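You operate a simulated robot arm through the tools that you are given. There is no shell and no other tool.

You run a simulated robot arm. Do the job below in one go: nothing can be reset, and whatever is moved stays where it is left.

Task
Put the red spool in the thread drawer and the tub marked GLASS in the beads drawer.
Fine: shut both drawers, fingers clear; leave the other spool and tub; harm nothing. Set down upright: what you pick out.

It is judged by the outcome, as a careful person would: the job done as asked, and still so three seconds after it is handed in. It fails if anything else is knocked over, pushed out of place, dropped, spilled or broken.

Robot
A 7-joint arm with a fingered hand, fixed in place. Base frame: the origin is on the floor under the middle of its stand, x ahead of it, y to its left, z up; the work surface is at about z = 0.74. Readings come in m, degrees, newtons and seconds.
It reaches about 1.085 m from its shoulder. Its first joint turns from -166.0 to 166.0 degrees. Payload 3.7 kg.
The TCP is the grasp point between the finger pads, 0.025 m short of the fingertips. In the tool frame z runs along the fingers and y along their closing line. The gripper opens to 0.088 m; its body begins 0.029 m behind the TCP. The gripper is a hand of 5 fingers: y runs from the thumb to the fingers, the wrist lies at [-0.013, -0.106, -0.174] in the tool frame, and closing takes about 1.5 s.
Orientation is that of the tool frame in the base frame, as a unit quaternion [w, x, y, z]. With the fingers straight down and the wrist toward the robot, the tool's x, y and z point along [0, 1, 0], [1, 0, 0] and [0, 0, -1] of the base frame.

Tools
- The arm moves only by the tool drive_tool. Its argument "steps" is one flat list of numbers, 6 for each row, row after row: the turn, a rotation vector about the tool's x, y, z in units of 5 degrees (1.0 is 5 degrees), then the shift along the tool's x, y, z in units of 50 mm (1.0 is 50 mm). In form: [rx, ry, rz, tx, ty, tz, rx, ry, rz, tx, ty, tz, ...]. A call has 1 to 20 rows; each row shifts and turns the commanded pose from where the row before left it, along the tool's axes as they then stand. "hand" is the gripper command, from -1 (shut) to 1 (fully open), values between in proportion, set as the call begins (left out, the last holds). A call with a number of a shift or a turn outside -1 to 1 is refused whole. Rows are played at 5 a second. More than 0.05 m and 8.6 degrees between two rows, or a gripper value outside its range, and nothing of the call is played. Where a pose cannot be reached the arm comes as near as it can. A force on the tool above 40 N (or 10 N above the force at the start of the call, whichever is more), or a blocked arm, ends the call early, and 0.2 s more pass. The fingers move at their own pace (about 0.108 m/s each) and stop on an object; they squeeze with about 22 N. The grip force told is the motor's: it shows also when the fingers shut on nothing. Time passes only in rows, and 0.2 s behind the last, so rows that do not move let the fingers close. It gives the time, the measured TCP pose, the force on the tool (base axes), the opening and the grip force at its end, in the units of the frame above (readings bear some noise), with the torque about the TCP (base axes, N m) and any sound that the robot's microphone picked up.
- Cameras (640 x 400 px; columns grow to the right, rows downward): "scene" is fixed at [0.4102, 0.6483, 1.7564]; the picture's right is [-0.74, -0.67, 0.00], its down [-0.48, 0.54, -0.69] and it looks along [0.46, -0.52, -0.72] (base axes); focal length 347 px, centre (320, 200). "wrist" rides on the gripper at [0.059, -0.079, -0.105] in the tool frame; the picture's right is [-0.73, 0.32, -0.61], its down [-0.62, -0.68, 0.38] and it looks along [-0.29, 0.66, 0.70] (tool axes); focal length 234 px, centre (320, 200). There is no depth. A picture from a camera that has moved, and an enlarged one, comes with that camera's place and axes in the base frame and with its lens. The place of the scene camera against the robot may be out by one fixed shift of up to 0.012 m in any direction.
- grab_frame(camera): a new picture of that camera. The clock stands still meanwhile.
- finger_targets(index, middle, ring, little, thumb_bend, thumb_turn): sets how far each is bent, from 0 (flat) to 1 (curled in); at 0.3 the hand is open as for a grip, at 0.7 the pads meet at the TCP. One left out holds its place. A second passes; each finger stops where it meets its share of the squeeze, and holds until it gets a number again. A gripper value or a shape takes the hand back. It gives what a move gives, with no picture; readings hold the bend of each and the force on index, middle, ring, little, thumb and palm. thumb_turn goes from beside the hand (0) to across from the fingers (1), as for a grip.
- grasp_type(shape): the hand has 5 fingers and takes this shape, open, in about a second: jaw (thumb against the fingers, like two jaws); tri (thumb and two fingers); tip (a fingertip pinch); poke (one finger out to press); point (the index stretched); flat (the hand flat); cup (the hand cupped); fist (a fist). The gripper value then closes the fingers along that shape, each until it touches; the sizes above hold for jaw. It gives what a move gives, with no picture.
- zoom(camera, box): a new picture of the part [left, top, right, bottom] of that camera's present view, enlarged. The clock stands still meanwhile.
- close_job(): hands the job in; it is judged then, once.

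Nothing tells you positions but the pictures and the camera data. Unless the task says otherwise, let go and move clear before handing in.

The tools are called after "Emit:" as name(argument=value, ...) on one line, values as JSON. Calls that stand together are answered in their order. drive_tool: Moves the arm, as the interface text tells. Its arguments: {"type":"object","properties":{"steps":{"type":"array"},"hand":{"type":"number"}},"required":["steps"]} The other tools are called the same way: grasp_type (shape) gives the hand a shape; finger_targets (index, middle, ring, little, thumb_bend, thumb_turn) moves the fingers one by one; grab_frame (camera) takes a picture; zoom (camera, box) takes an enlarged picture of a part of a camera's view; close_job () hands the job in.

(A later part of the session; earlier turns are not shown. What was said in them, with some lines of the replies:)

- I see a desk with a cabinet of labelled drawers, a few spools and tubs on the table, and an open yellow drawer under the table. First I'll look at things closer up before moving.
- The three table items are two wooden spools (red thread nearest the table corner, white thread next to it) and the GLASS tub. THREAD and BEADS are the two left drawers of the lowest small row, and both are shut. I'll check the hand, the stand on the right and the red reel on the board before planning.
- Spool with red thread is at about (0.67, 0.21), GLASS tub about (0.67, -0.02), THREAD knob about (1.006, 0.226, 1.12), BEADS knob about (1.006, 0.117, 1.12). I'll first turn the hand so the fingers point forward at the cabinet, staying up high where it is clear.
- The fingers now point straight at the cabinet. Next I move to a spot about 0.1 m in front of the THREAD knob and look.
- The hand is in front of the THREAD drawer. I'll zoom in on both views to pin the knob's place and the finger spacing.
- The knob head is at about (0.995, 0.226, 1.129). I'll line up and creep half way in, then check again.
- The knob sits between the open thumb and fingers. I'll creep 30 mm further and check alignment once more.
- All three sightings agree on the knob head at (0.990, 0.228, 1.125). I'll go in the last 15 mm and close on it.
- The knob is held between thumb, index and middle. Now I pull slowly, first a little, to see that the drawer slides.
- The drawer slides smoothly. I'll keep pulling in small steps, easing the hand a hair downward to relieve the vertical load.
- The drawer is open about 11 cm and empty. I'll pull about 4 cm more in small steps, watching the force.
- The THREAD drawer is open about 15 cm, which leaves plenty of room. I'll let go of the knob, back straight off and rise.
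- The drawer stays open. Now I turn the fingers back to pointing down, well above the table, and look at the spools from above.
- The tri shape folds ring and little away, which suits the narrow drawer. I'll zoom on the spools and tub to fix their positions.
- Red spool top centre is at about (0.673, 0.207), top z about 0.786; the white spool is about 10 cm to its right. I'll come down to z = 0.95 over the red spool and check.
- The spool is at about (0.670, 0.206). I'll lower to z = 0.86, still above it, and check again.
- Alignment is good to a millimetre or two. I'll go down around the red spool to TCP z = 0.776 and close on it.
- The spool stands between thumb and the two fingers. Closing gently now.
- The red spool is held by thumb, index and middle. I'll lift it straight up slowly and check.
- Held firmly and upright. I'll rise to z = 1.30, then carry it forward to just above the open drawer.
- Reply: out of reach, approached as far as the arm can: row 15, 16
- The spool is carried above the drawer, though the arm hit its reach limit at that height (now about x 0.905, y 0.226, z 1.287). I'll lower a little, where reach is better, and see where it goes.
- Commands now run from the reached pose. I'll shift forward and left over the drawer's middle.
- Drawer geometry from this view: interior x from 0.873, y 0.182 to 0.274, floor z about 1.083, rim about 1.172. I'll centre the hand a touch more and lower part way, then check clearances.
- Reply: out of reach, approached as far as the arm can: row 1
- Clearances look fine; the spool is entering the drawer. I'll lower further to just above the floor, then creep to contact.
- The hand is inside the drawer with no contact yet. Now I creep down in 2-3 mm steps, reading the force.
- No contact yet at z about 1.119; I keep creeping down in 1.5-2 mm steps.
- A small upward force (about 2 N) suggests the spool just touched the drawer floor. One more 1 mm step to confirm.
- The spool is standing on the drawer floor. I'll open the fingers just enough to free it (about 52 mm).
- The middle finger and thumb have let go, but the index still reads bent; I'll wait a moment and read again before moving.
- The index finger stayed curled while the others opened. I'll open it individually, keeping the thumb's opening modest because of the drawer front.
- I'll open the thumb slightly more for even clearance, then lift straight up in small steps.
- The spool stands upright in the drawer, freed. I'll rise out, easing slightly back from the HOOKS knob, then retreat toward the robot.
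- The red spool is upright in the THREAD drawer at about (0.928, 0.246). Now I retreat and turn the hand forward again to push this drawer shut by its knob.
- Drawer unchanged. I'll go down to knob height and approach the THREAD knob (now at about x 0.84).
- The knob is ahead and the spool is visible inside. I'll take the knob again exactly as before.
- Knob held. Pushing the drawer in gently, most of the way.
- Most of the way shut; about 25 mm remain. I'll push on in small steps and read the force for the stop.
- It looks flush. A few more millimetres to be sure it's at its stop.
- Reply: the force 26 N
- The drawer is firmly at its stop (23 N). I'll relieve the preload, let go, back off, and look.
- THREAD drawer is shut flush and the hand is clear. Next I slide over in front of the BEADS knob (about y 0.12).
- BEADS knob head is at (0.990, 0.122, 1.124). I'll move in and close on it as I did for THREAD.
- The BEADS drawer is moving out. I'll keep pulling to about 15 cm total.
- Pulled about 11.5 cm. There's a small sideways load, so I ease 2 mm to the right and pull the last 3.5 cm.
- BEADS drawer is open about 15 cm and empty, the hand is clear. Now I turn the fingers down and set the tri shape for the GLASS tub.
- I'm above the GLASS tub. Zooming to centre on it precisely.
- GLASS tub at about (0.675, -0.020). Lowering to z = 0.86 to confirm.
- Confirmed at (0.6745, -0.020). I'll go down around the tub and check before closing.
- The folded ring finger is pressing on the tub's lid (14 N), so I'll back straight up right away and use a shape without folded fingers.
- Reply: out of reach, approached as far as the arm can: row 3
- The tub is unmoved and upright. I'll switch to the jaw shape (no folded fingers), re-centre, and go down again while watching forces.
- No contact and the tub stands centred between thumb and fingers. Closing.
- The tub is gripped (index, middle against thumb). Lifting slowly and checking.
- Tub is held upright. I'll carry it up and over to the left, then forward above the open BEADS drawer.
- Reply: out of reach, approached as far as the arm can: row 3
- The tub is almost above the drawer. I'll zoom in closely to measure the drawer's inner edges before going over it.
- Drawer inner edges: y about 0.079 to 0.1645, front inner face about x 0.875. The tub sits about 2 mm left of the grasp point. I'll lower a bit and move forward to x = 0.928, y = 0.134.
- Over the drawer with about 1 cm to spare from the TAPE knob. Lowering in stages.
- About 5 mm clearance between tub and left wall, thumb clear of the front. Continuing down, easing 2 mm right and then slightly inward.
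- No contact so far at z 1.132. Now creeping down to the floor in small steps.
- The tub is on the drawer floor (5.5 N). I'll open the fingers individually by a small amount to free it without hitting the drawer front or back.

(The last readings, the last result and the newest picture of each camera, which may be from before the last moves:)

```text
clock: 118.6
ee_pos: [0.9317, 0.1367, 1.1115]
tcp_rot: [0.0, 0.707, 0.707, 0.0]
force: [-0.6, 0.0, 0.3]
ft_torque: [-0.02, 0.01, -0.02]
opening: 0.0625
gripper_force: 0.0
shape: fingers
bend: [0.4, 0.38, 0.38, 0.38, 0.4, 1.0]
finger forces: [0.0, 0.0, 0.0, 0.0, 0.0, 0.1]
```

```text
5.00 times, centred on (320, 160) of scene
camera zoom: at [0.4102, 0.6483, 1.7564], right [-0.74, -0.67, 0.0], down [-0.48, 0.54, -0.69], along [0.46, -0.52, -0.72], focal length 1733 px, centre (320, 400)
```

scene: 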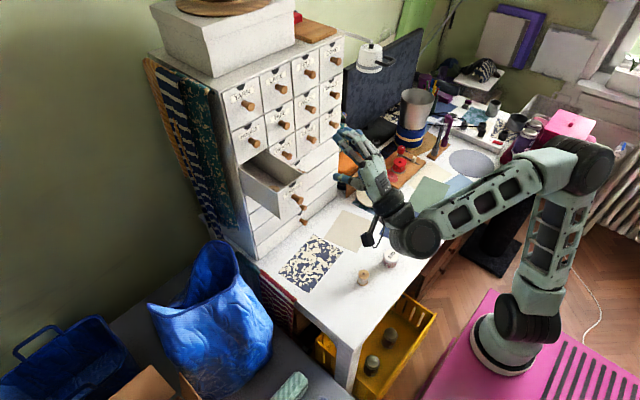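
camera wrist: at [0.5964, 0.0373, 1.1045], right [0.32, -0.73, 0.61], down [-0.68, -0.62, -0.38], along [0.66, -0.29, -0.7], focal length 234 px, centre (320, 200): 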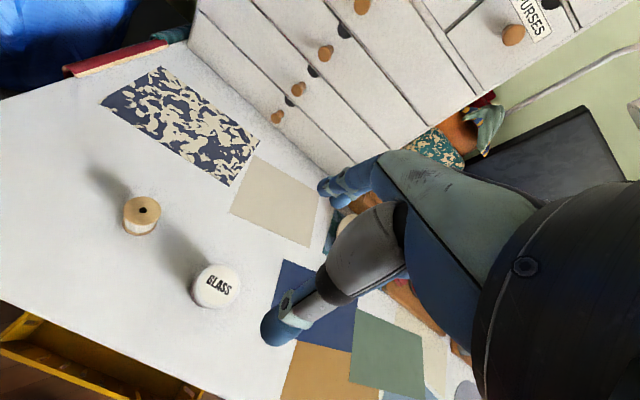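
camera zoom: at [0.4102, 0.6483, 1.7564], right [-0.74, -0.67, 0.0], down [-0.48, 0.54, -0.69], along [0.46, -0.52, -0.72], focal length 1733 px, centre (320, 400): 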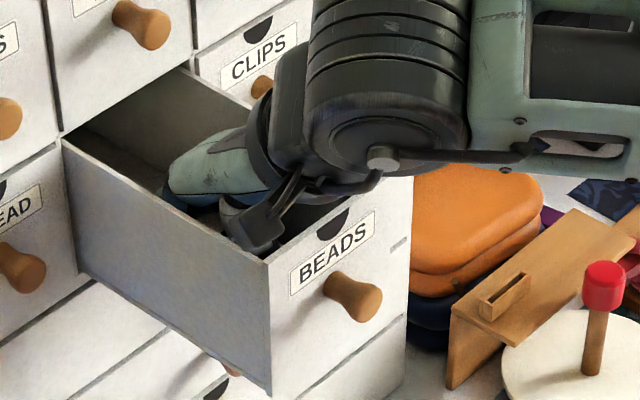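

All finger forces are zero. I'll lift gently and check the tub stays put.

Emit:
drive_tool(steps=[0, 0, 0, 0, 0, -0.08, 0, 0, 0, 0, 0, -0.12, 0, 0, 0, 0, 0, -0.15, 0, 0, 0, 0, 0, -0.15, 0, 0, 0, 0, 0, 0])

Emit:
zoom(camera="wrist", box=[180, 120, 430, 340])

Emit:
zoom(camera="scene", box=[280, 120, 360, 200])

```text
clock: 119.8
ee_pos: [0.9328, 0.1366, 1.1366]
tcp_rot: [0.0, 0.707, 0.707, 0.0]
force: [0.3, -0.5, 1.2]
ft_torque: [0.01, 0.01, 0.01]
opening: 0.0625
gripper_force: 0.1
shape: fingers
bend: [0.4, 0.38, 0.38, 0.38, 0.4, 1.0]
finger forces: [0.1, 0.0, 0.0, 0.1, 0.0, 0.0]
```

```text
1.82 times, centred on (305, 230) of wrist
camera zoom: at [0.8543, 0.1929, 1.2418], right [0.32, -0.73, 0.61], down [-0.68, -0.62, -0.38], along [0.66, -0.29, -0.7], focal length 426 px, centre (347, 146)
```

zoom: 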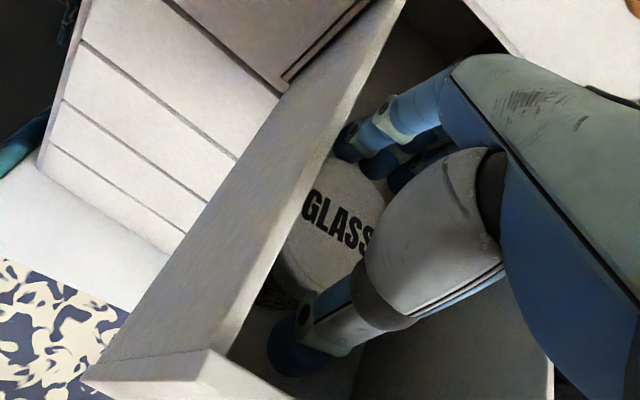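

```text
5.00 times, centred on (320, 160) of scene
camera zoom: at [0.4102, 0.6483, 1.7564], right [-0.74, -0.67, 0.0], down [-0.48, 0.54, -0.69], along [0.46, -0.52, -0.72], focal length 1733 px, centre (320, 400)
```

zoom: 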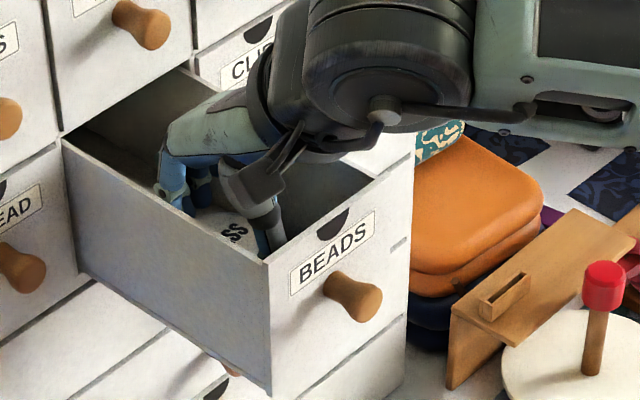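

The tub stays upright on the drawer floor. I'll rise until the fingertips clear its lid, then bring the fingers in so they pass the TAPE knob safely.

Emit:
drive_tool(steps=[0, 0, 0, 0, 0, -0.2, 0, 0, 0, 0, 0, -0.25, 0, 0, 0, 0, 0, -0.3, 0, 0, 0, 0, 0, 0])

Emit:
finger_targets(index=0.5, middle=0.5, ring=0.5, little=0.5, thumb_bend=0.45)

Emit:
zoom(camera="wrist", box=[180, 120, 430, 340])

Emit:
zoom(camera="scene", box=[280, 110, 360, 190])

```text
clock: 120.8
ee_pos: [0.9334, 0.1362, 1.1742]
tcp_rot: [0.0, 0.707, 0.707, 0.0]
force: [0.3, 0.5, -0.3]
ft_torque: [0.0, 0.01, 0.01]
opening: 0.063
gripper_force: 0.0
shape: fingers
bend: [0.4, 0.38, 0.38, 0.38, 0.4, 1.0]
finger forces: [0.0, 0.0, 0.0, 0.1, 0.0, 0.0]
```

```text
clock: 121.8
ee_pos: [0.9328, 0.1366, 1.1737]
tcp_rot: [0.001, 0.706, 0.708, 0.0]
force: [0.1, -0.7, 0.2]
ft_torque: [0.0, 0.01, -0.01]
opening: 0.0474
gripper_force: 0.1
shape: fingers
bend: [0.5, 0.5, 0.5, 0.5, 0.45, 1.0]
finger forces: [0.1, 0.0, 0.0, 0.0, 0.0, 0.0]
```

```text
1.82 times, centred on (305, 230) of wrist
camera zoom: at [0.8546, 0.1934, 1.2788], right [0.32, -0.73, 0.61], down [-0.68, -0.62, -0.38], along [0.66, -0.29, -0.7], focal length 426 px, centre (347, 146)
```

zoom: 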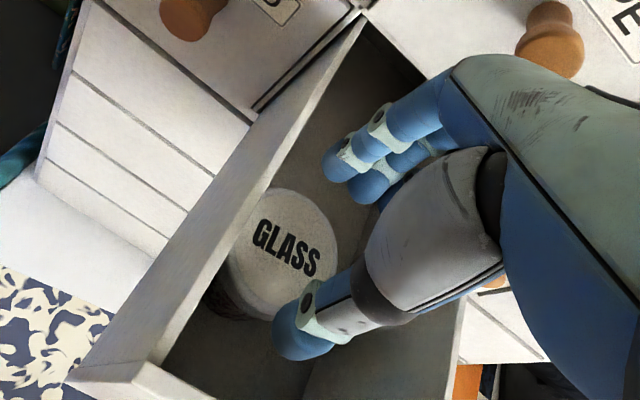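

```text
5.00 times, centred on (320, 150) of scene
camera zoom: at [0.4102, 0.6483, 1.7564], right [-0.74, -0.67, 0.0], down [-0.48, 0.54, -0.69], along [0.46, -0.52, -0.72], focal length 1733 px, centre (320, 450)
```

zoom: 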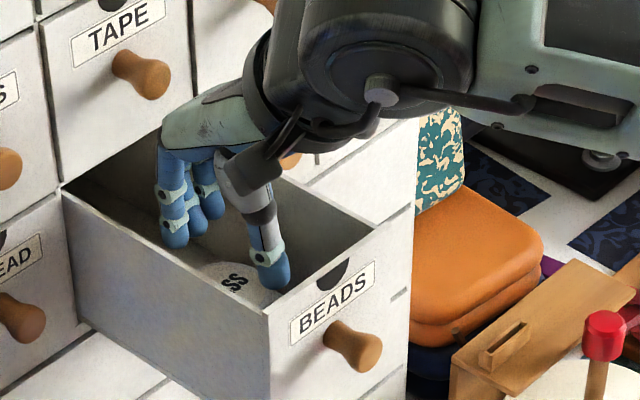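

GLASS tub stands upright in the BEADS drawer. Rising out now, easing back 5 mm, then retreating.

Emit:
drive_tool(steps=[0, 0, 0, 0, -0.06, -0.2, 0, 0, 0, 0, -0.04, -0.3, 0, 0, 0, 0, 0, -0.3, 0, 0, 0, 0, 0, -0.35, 0, 0, 0, 0, 0, -0.35, 0, 0, 0, 0, 0, 0])

Emit:
zoom(camera="wrist", box=[130, 120, 430, 360])

```text
clock: 123.2
ee_pos: [0.9281, 0.1369, 1.2479]
tcp_rot: [0.0, 0.707, 0.707, 0.0]
force: [-1.4, 0.1, -0.1]
ft_torque: [0.01, -0.02, 0.0]
opening: 0.0474
gripper_force: 0.1
shape: fingers
bend: [0.5, 0.5, 0.5, 0.5, 0.45, 1.0]
finger forces: [0.0, 0.0, 0.1, 0.0, 0.1, 0.1]
```

```text
1.67 times, centred on (280, 240) of wrist
camera zoom: at [0.8491, 0.1941, 1.3532], right [0.32, -0.73, 0.61], down [-0.68, -0.62, -0.38], along [0.66, -0.29, -0.7], focal length 390 px, centre (387, 133)
```

zoom: 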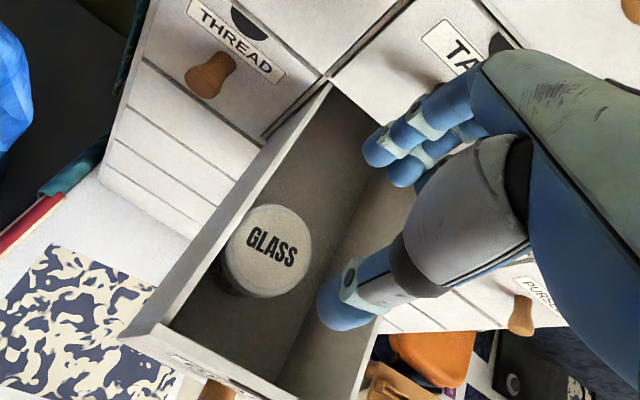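

The tub stands upright in the drawer. I retreat, turn the hand forward again and will push the BEADS drawer shut by its knob.

Emit:
drive_tool(steps=[0, 0, 0, 0, -0.6, 0, 0, 0, 0, 0, -0.7, 0, 0, 0, 0, -0.06, -0.75, -0.35, 0, 0, 0, -0.06, -0.75, -0.4, 0, 0, 0, -0.06, -0.75, -0.4, 0, 0, 0, -0.06, -0.7, -0.4, 0, 0, 0, 0, 0, 0], hand=1)

Emit:
drive_tool(steps=[-1, 0, 0, 0, 0, 0, -1, 0, 0, 0, 0, 0, -1, 0, 0, 0, 0, 0, -1, 0, 0, 0, 0, 0, -1, 0, 0, 0, 0, 0, -1, 0, 0, 0, 0, 0, -1, 0, 0, 0, 0, 0, -1, 0, 0, 0, 0, 0, -1, 0, 0, 0, 0, 0, -1, 0, 0, 0, 0, 0, -1, 0, 0, 0, 0, 0, -1, 0, 0, 0, 0, 0, -1, 0, 0, 0, 0, 0, -1, 0, 0, 0, 0, 0, -1, 0, 0, 0, 0, 0, -1, 0, 0, 0, 0, 0, -1, 0, 0, 0, 0, 0, -1, 0, 0, 0, 0, 0])

Emit:
grab_frame(camera="scene")

```text
clock: 124.8
ee_pos: [0.7121, 0.1233, 1.3273]
tcp_rot: [0.0, 0.707, 0.707, 0.0]
force: [-0.5, -0.1, 1.3]
ft_torque: [0.01, 0.0, -0.01]
opening: 0.0878
gripper_force: 0.0
shape: jaw
bend: [0.3, 0.3, 0.3, 0.3, 0.3, 0.98]
finger forces: [0.0, 0.1, 0.0, 0.0, 0.0, 0.1]
```

```text
clock: 128.6
ee_pos: [0.7153, 0.1253, 1.3269]
tcp_rot: [0.501, 0.5, 0.499, 0.5]
force: [0.4, -0.2, 0.4]
ft_torque: [-0.01, 0.03, 0.01]
opening: 0.0876
gripper_force: 0.0
shape: jaw
bend: [0.3, 0.3, 0.3, 0.3, 0.3, 0.98]
finger forces: [0.0, 0.0, 0.1, 0.0, 0.0, 0.0]
```

```text
taken
```

scene: 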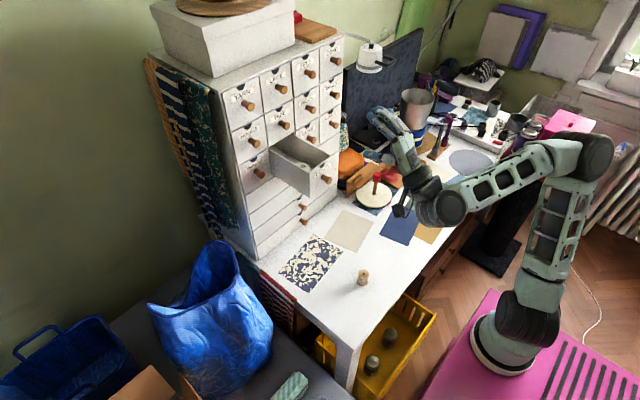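

Everything else is in place. Going down to knob height in front of BEADS.

Emit:
drive_tool(steps=[0, 0, 0, 0, -0.8, 0, 0, 0, 0, 0, -0.85, 0, 0, 0, 0, 0, -0.85, 0, 0, 0, 0, 0, -0.8, 0, 0, 0, 0, 0, -0.77, 0.2, 0, 0, 0, 0, 0, 0.5, 0, 0, 0, 0, 0, 0.5, 0, 0, 0, 0, 0, 0.3, 0, 0, 0, 0, 0, 0])

Emit:
zoom(camera="wrist", box=[200, 100, 480, 380])

Emit:
zoom(camera="scene", box=[250, 120, 390, 260])

```text
clock: 130.6
ee_pos: [0.7893, 0.1254, 1.1227]
tcp_rot: [0.501, 0.501, 0.5, 0.499]
force: [0.1, -0.2, -0.3]
ft_torque: [-0.01, 0.01, -0.01]
opening: 0.0875
gripper_force: 0.2
shape: jaw
bend: [0.3, 0.3, 0.3, 0.3, 0.3, 0.98]
finger forces: [0.0, 0.0, 0.0, 0.0, 0.1, 0.1]
```

```text
1.43 times, centred on (340, 240) of wrist
camera zoom: at [0.6854, 0.1818, 1.0431], right [-0.61, -0.73, 0.32], down [0.38, -0.62, -0.68], along [0.7, -0.29, 0.66], focal length 334 px, centre (291, 143)
```

zoom: 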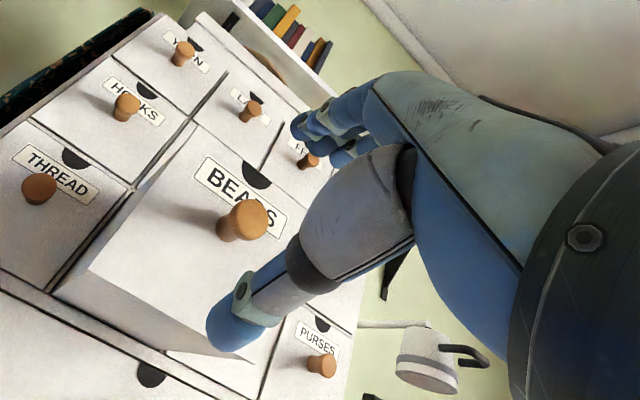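

```text
2.86 times, centred on (320, 190) of scene
camera zoom: at [0.4102, 0.6483, 1.7564], right [-0.74, -0.67, 0.0], down [-0.48, 0.54, -0.69], along [0.46, -0.52, -0.72], focal length 990 px, centre (320, 229)
```

zoom: 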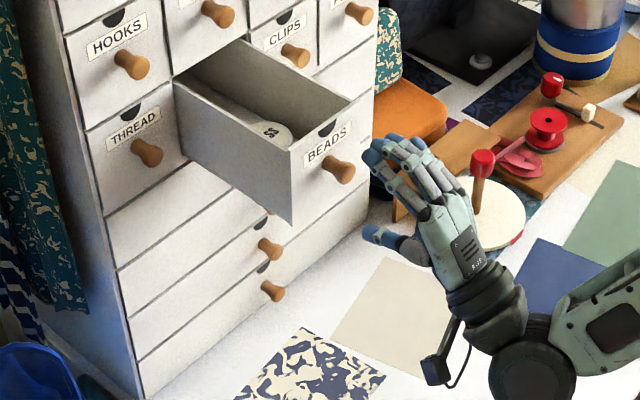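

Knob is at (0.839, 0.122, 1.124). Taking it and pushing the drawer in gently.

Emit:
drive_tool(steps=[0, 0, 0, -0.02, 0.02, 0.3, 0, 0, 0, 0, 0, 0.25, 0, 0, 0, 0, 0, 0.2, 0, 0, 0, 0, 0, 0.19, 0, 0, 0, 0, 0, 0])

Emit:
drive_tool(steps=[0, 0, 0, 0, 0, 0, 0, 0, 0, 0, 0, 0, 0, 0, 0, 0, 0, 0, 0, 0, 0, 0, 0, 0, 0, 0, 0, 0, 0, 0, 0, 0, 0, 0, 0, 0, 0, 0, 0, 0, 0, 0, 0, 0, 0, 0, 0, 0], hand=-1)

Emit:
zoom(camera="scene", box=[250, 120, 390, 260])

```text
clock: 131.8
ee_pos: [0.8355, 0.1246, 1.1231]
tcp_rot: [0.5, 0.501, 0.5, 0.5]
force: [0.4, 0.5, 0.4]
ft_torque: [0.01, 0.02, 0.01]
opening: 0.0877
gripper_force: 0.0
shape: jaw
bend: [0.3, 0.3, 0.3, 0.3, 0.3, 0.98]
finger forces: [0.1, 0.0, 0.0, 0.0, 0.0, 0.1]
```

```text
clock: 133.6
ee_pos: [0.8354, 0.124, 1.123]
tcp_rot: [0.5, 0.5, 0.5, 0.5]
force: [-0.4, 1.4, -4.5]
ft_torque: [-0.03, 0.04, -0.01]
opening: 0.01
gripper_force: 21.8
shape: jaw
bend: [0.73, 0.63, 0.7, 0.7, 0.74, 1.0]
finger forces: [9.9, 5.8, 0.1, 0.0, 20.2, 0.1]
```

```text
2.86 times, centred on (320, 190) of scene
camera zoom: at [0.4102, 0.6483, 1.7564], right [-0.74, -0.67, 0.0], down [-0.48, 0.54, -0.69], along [0.46, -0.52, -0.72], focal length 990 px, centre (320, 229)
```

zoom: 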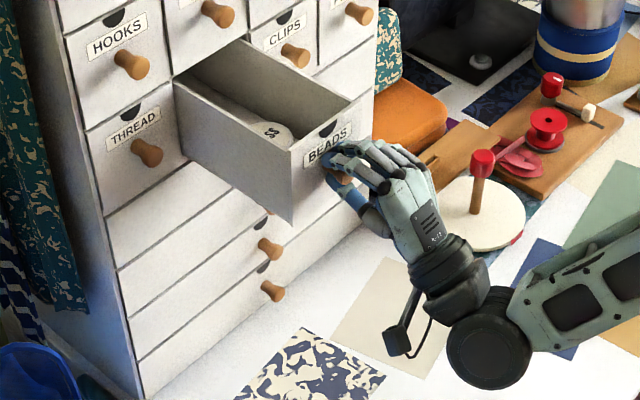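

Emit:
drive_tool(steps=[0, 0, 0, 0, 0, 0.05, 0, 0, 0, 0, 0, 0.1, 0, 0, 0, 0, 0, 0.14, 0, 0, 0, 0, 0, 0.16, 0, 0, 0, 0, 0, 0.16, 0, 0, 0, 0, 0, 0.16, 0, 0, 0, 0, 0, 0.16, 0, 0, 0, 0, 0, 0.16, 0, 0, 0, 0, 0, 0.16, 0, 0, 0, 0, 0, 0.16, 0, 0, 0, 0, 0, 0.16, 0, 0, 0, 0, 0, 0.16, 0, 0, 0, 0, 0, 0.16, 0, 0, 0, 0, 0, 0.16, 0, 0, 0, 0, 0, 0.16, 0, 0, 0, 0, 0, 0.14, 0, 0, 0, 0, 0, 0.1, 0, 0, 0, 0, 0, 0.06, 0, 0, 0, 0, 0, 0])

Emit:
zoom(camera="scene", box=[240, 120, 380, 260])

```text
clock: 137.6
ee_pos: [0.9634, 0.1237, 1.1243]
tcp_rot: [0.499, 0.5, 0.5, 0.5]
force: [0.2, -1.3, -4.8]
ft_torque: [0.02, 0.07, -0.04]
opening: 0.01
gripper_force: 22.1
shape: jaw
bend: [0.73, 0.63, 0.7, 0.7, 0.74, 1.0]
finger forces: [10.6, 7.1, 0.1, 0.0, 21.2, 0.0]
```

```text
2.86 times, centred on (310, 190) of scene
camera zoom: at [0.4102, 0.6483, 1.7564], right [-0.74, -0.67, 0.0], down [-0.48, 0.54, -0.69], along [0.46, -0.52, -0.72], focal length 990 px, centre (349, 229)
```

zoom: 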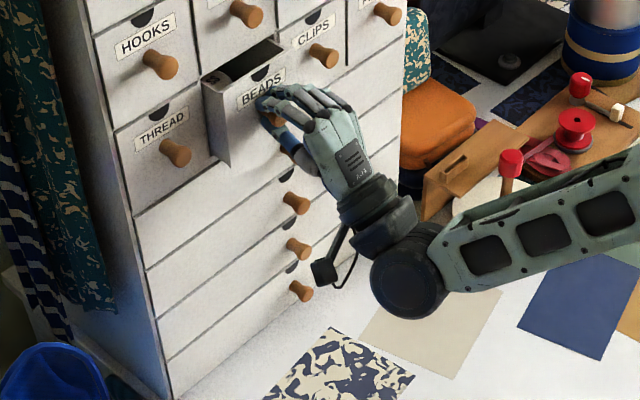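

The drawer is nearly shut, about 25 mm to go. Pushing in small steps to the stop.

Emit:
drive_tool(steps=[0, 0, 0, 0, 0, 0.06, 0, 0, 0, 0, 0, 0.08, 0, 0, 0, 0, 0, 0.08, 0, 0, 0, 0, 0, 0.08, 0, 0, 0, 0, 0, 0.06, 0, 0, 0, 0, 0, 0])

Emit:
drive_tool(steps=[0, 0, 0, 0, 0, 0.05, 0, 0, 0, 0, 0, 0])

Emit:
drive_tool(steps=[0, 0, 0, 0, 0, 0.05, 0, 0, 0, 0, 0, 0])

```text
clock: 139.0
ee_pos: [0.9808, 0.124, 1.1242]
tcp_rot: [0.5, 0.5, 0.5, 0.5]
force: [0.4, 1.1, -9.0]
ft_torque: [-0.01, 0.13, -0.01]
opening: 0.0099
gripper_force: 22.2
shape: jaw
bend: [0.73, 0.63, 0.7, 0.7, 0.74, 1.0]
finger forces: [10.0, 6.1, 0.0, 0.1, 23.1, 0.0]
```

```text
clock: 139.6
ee_pos: [0.9844, 0.1232, 1.1239]
tcp_rot: [0.5, 0.5, 0.5, 0.5]
force: [0.2, -2.1, -6.8]
ft_torque: [0.0, 0.16, -0.02]
opening: 0.0099
gripper_force: 22.1
shape: jaw
bend: [0.73, 0.63, 0.7, 0.7, 0.74, 1.0]
finger forces: [9.8, 6.8, 0.0, 0.0, 22.4, 0.0]
```

```text
clock: 140.2
ee_pos: [0.9863, 0.1233, 1.1244]
tcp_rot: [0.5, 0.5, 0.5, 0.5]
force: [0.7, -2.9, -6.4]
ft_torque: [-0.01, 0.08, -0.02]
opening: 0.0099
gripper_force: 21.9
shape: jaw
bend: [0.73, 0.63, 0.7, 0.7, 0.74, 1.0]
finger forces: [9.9, 7.3, 0.0, 0.0, 22.0, 0.1]
```

Emit:
drive_tool(steps=[0, 0, 0, 0, 0, 0.03, 0, 0, 0, 0, 0, 0])

Emit:
drive_tool(steps=[0, 0, 0, 0, 0, 0.03, 0, 0, 0, 0, 0, 0])

Emit:
zoom(camera="scene", box=[240, 120, 340, 220])

```text
clock: 140.8
ee_pos: [0.9877, 0.1241, 1.1234]
tcp_rot: [0.501, 0.5, 0.5, 0.5]
force: [-0.2, -1.9, -4.2]
ft_torque: [-0.01, 0.11, -0.05]
opening: 0.01
gripper_force: 21.7
shape: jaw
bend: [0.73, 0.63, 0.7, 0.7, 0.74, 1.0]
finger forces: [10.5, 7.3, 0.0, 0.0, 21.5, 0.0]
```

```text
clock: 141.4
ee_pos: [0.9892, 0.1238, 1.1225]
tcp_rot: [0.501, 0.5, 0.499, 0.5]
force: [0.3, -1.0, -6.0]
ft_torque: [0.02, 0.08, -0.02]
opening: 0.0099
gripper_force: 21.9
shape: jaw
bend: [0.73, 0.63, 0.7, 0.7, 0.74, 1.0]
finger forces: [10.2, 7.4, 0.0, 0.1, 21.6, 0.1]
```

```text
4.00 times, centred on (290, 170) of scene
camera zoom: at [0.4102, 0.6483, 1.7564], right [-0.74, -0.67, 0.0], down [-0.48, 0.54, -0.69], along [0.46, -0.52, -0.72], focal length 1386 px, centre (440, 320)
```

zoom: 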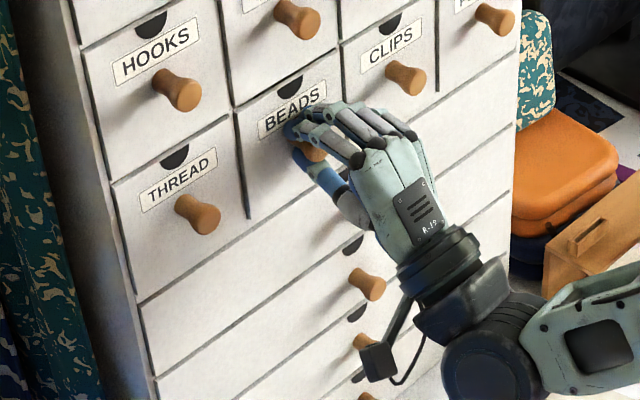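

Looks flush, but there's no stop force yet, so I continue in 1.5 mm steps.

Emit:
drive_tool(steps=[0, 0, 0, 0, 0, 0.03, 0, 0, 0, 0, 0, 0])

Emit:
drive_tool(steps=[0, 0, 0, 0, 0, 0.03, 0, 0, 0, 0, 0, 0])

```text
clock: 142.0
ee_pos: [0.9904, 0.1243, 1.1247]
tcp_rot: [0.501, 0.501, 0.5, 0.499]
force: [-4.4, -2.8, -5.5]
ft_torque: [0.03, 0.1, -0.07]
opening: 0.0099
gripper_force: 21.9
shape: jaw
bend: [0.73, 0.63, 0.7, 0.7, 0.74, 1.0]
finger forces: [9.7, 7.8, 0.1, 0.0, 21.6, 0.0]
```

```text
clock: 142.6
ee_pos: [0.9907, 0.1237, 1.1242]
tcp_rot: [0.499, 0.5, 0.501, 0.5]
force: [-17.5, -3.3, -8.7]
ft_torque: [0.03, 0.25, -0.04]
opening: 0.0103
gripper_force: 22.5
shape: jaw
bend: [0.73, 0.63, 0.7, 0.7, 0.74, 1.0]
finger forces: [9.3, 8.0, 0.0, 0.0, 30.0, 0.1]
```

The drawer is at its stop (17 N). I'll ease off, let go, back away and rise, then inspect everything.

Emit:
drive_tool(steps=[0, 0, 0, 0, 0, -0.02, 0, 0, 0, 0, 0, 0])

Emit:
drive_tool(steps=[0, 0, 0, 0, 0, 0, 0, 0, 0, 0, 0, 0, 0, 0, 0, 0, 0, 0, 0, 0, 0, 0, 0, 0, 0, 0, 0, 0, 0, 0, 0, 0, 0, 0, 0, 0], hand=1)

Emit:
drive_tool(steps=[0, 0, 0, 0, 0, -0.3, 0, 0, 0, 0, 0, -0.6, 0, 0, 0, 0, 0, -0.8, 0, 0, 0, 0, 0, -0.8, 0, 0, 0, 0, 0, -0.8, 0, 0, 0, 0, 0, -0.8, 0, 0, 0, 0, 0.6, -0.6, 0, 0, 0, 0, 0.8, 0, 0, 0, 0, 0, 0.8, 0, 0, 0, 0, 0, 0, 0])

Emit:
grab_frame(camera="scene")

Emit:
zoom(camera="scene", box=[220, 60, 360, 200])

Emit:
zoom(camera="scene", box=[240, 130, 320, 210])

```text
clock: 143.2
ee_pos: [0.9915, 0.1229, 1.124]
tcp_rot: [0.501, 0.5, 0.499, 0.5]
force: [-9.6, 0.6, -7.0]
ft_torque: [0.0, 0.14, 0.01]
opening: 0.0101
gripper_force: 22.1
shape: jaw
bend: [0.73, 0.63, 0.7, 0.7, 0.74, 1.0]
finger forces: [10.7, 7.1, 0.0, 0.1, 23.8, 0.0]
```

```text
clock: 144.6
ee_pos: [0.9915, 0.1242, 1.1239]
tcp_rot: [0.5, 0.5, 0.5, 0.5]
force: [-0.8, 1.2, -0.8]
ft_torque: [-0.02, 0.04, 0.0]
opening: 0.0874
gripper_force: 0.1
shape: jaw
bend: [0.3, 0.3, 0.3, 0.3, 0.3, 0.98]
finger forces: [0.0, 0.0, 0.0, 0.1, 0.0, 0.0]
```

```text
clock: 146.8
ee_pos: [0.755, 0.122, 1.2362]
tcp_rot: [0.5, 0.5, 0.5, 0.5]
force: [0.2, 0.9, 0.2]
ft_torque: [-0.02, -0.04, 0.02]
opening: 0.0877
gripper_force: 0.1
shape: jaw
bend: [0.3, 0.3, 0.3, 0.3, 0.3, 0.98]
finger forces: [0.0, 0.1, 0.1, 0.0, 0.0, 0.0]
```

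```text
taken
```

scene: 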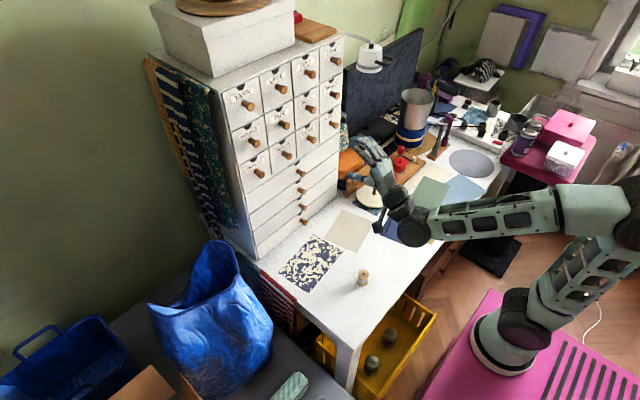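

```text
2.86 times, centred on (290, 130) of scene
camera zoom: at [0.4102, 0.6483, 1.7564], right [-0.74, -0.67, 0.0], down [-0.48, 0.54, -0.69], along [0.46, -0.52, -0.72], focal length 990 px, centre (406, 400)
```

zoom: 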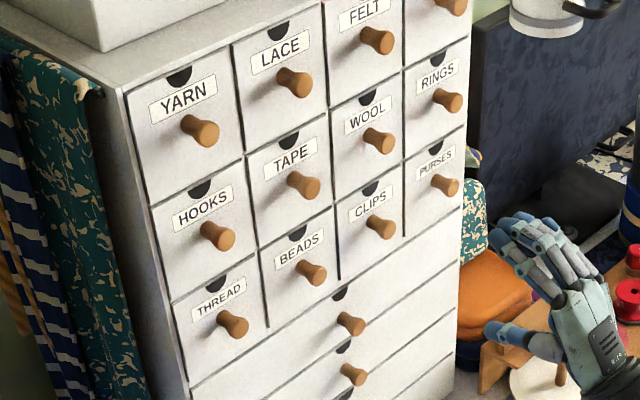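

```text
5.00 times, centred on (280, 170) of scene
camera zoom: at [0.4102, 0.6483, 1.7564], right [-0.74, -0.67, 0.0], down [-0.48, 0.54, -0.69], along [0.46, -0.52, -0.72], focal length 1733 px, centre (520, 350)
```

zoom: 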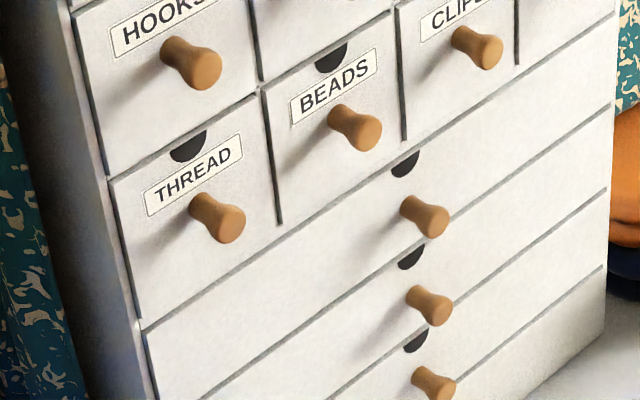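

Both drawers look flush, hand is clear, white spool is in its place. One last same-framed check against my first picture.

Emit:
zoom(camera="scene", box=[220, 40, 360, 190])

Emit:
zoom(camera="scene", box=[320, 230, 440, 320])

Emit:
zoom(camera="scene", box=[330, 130, 480, 230])

```text
2.67 times, centred on (290, 115) of scene
camera zoom: at [0.4102, 0.6483, 1.7564], right [-0.74, -0.67, 0.0], down [-0.48, 0.54, -0.69], along [0.46, -0.52, -0.72], focal length 924 px, centre (400, 427)
```

zoom: 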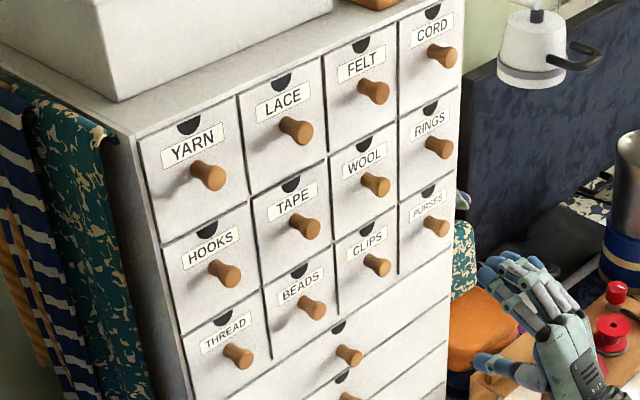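

```text
4.44 times, centred on (380, 275) of scene
camera zoom: at [0.4102, 0.6483, 1.7564], right [-0.74, -0.67, 0.0], down [-0.48, 0.54, -0.69], along [0.46, -0.52, -0.72], focal length 1540 px, centre (53, -133)
```

zoom: 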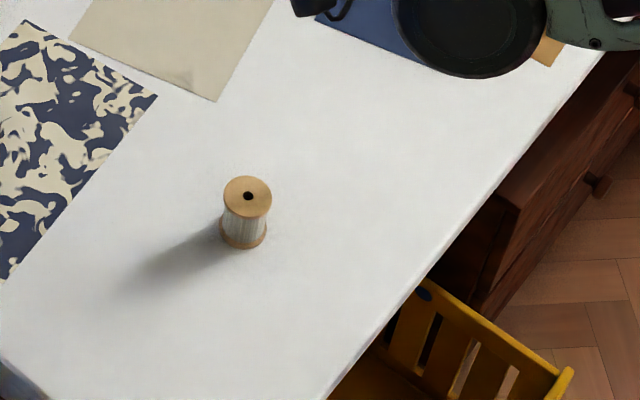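

```text
4.00 times, centred on (405, 180) of scene
camera zoom: at [0.4102, 0.6483, 1.7564], right [-0.74, -0.67, 0.0], down [-0.48, 0.54, -0.69], along [0.46, -0.52, -0.72], focal length 1386 px, centre (-20, 280)
```

zoom: 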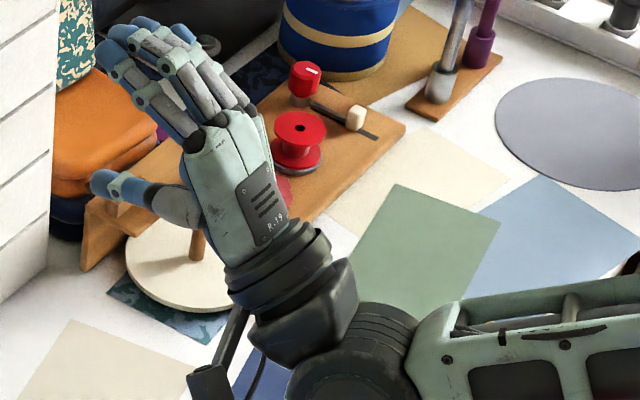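

The knobs and drawer fronts line up with my first picture, and the white spool and everything else on the table are where they were. The red spool is upright in THREAD and the GLASS tub upright in BEADS. Both drawers are shut and the hand is clear, so I'm handing in.

Emit:
close_job()

```text
The job is handed in.
```

The job is handed in: the red spool is in the THREAD drawer and the GLASS tub is in the BEADS drawer. I saw both standing upright before I shut the drawers.

- **Drawers:** I pushed each one in until it met its stop. In the last picture both fronts line up with how they looked at the start.
- **Everything else:** the white spool is where it was, and nothing else on the table looks moved. I never saw a second tub like the GLASS one, so there was none to disturb.
- **One slip:** on my first try for the GLASS tub, a folded finger pressed on its lid with about 14 N. I backed off, saw it was still upright and in place, and picked it up with a different grip.
- **Hand:** it is open and well clear of the cabinet.
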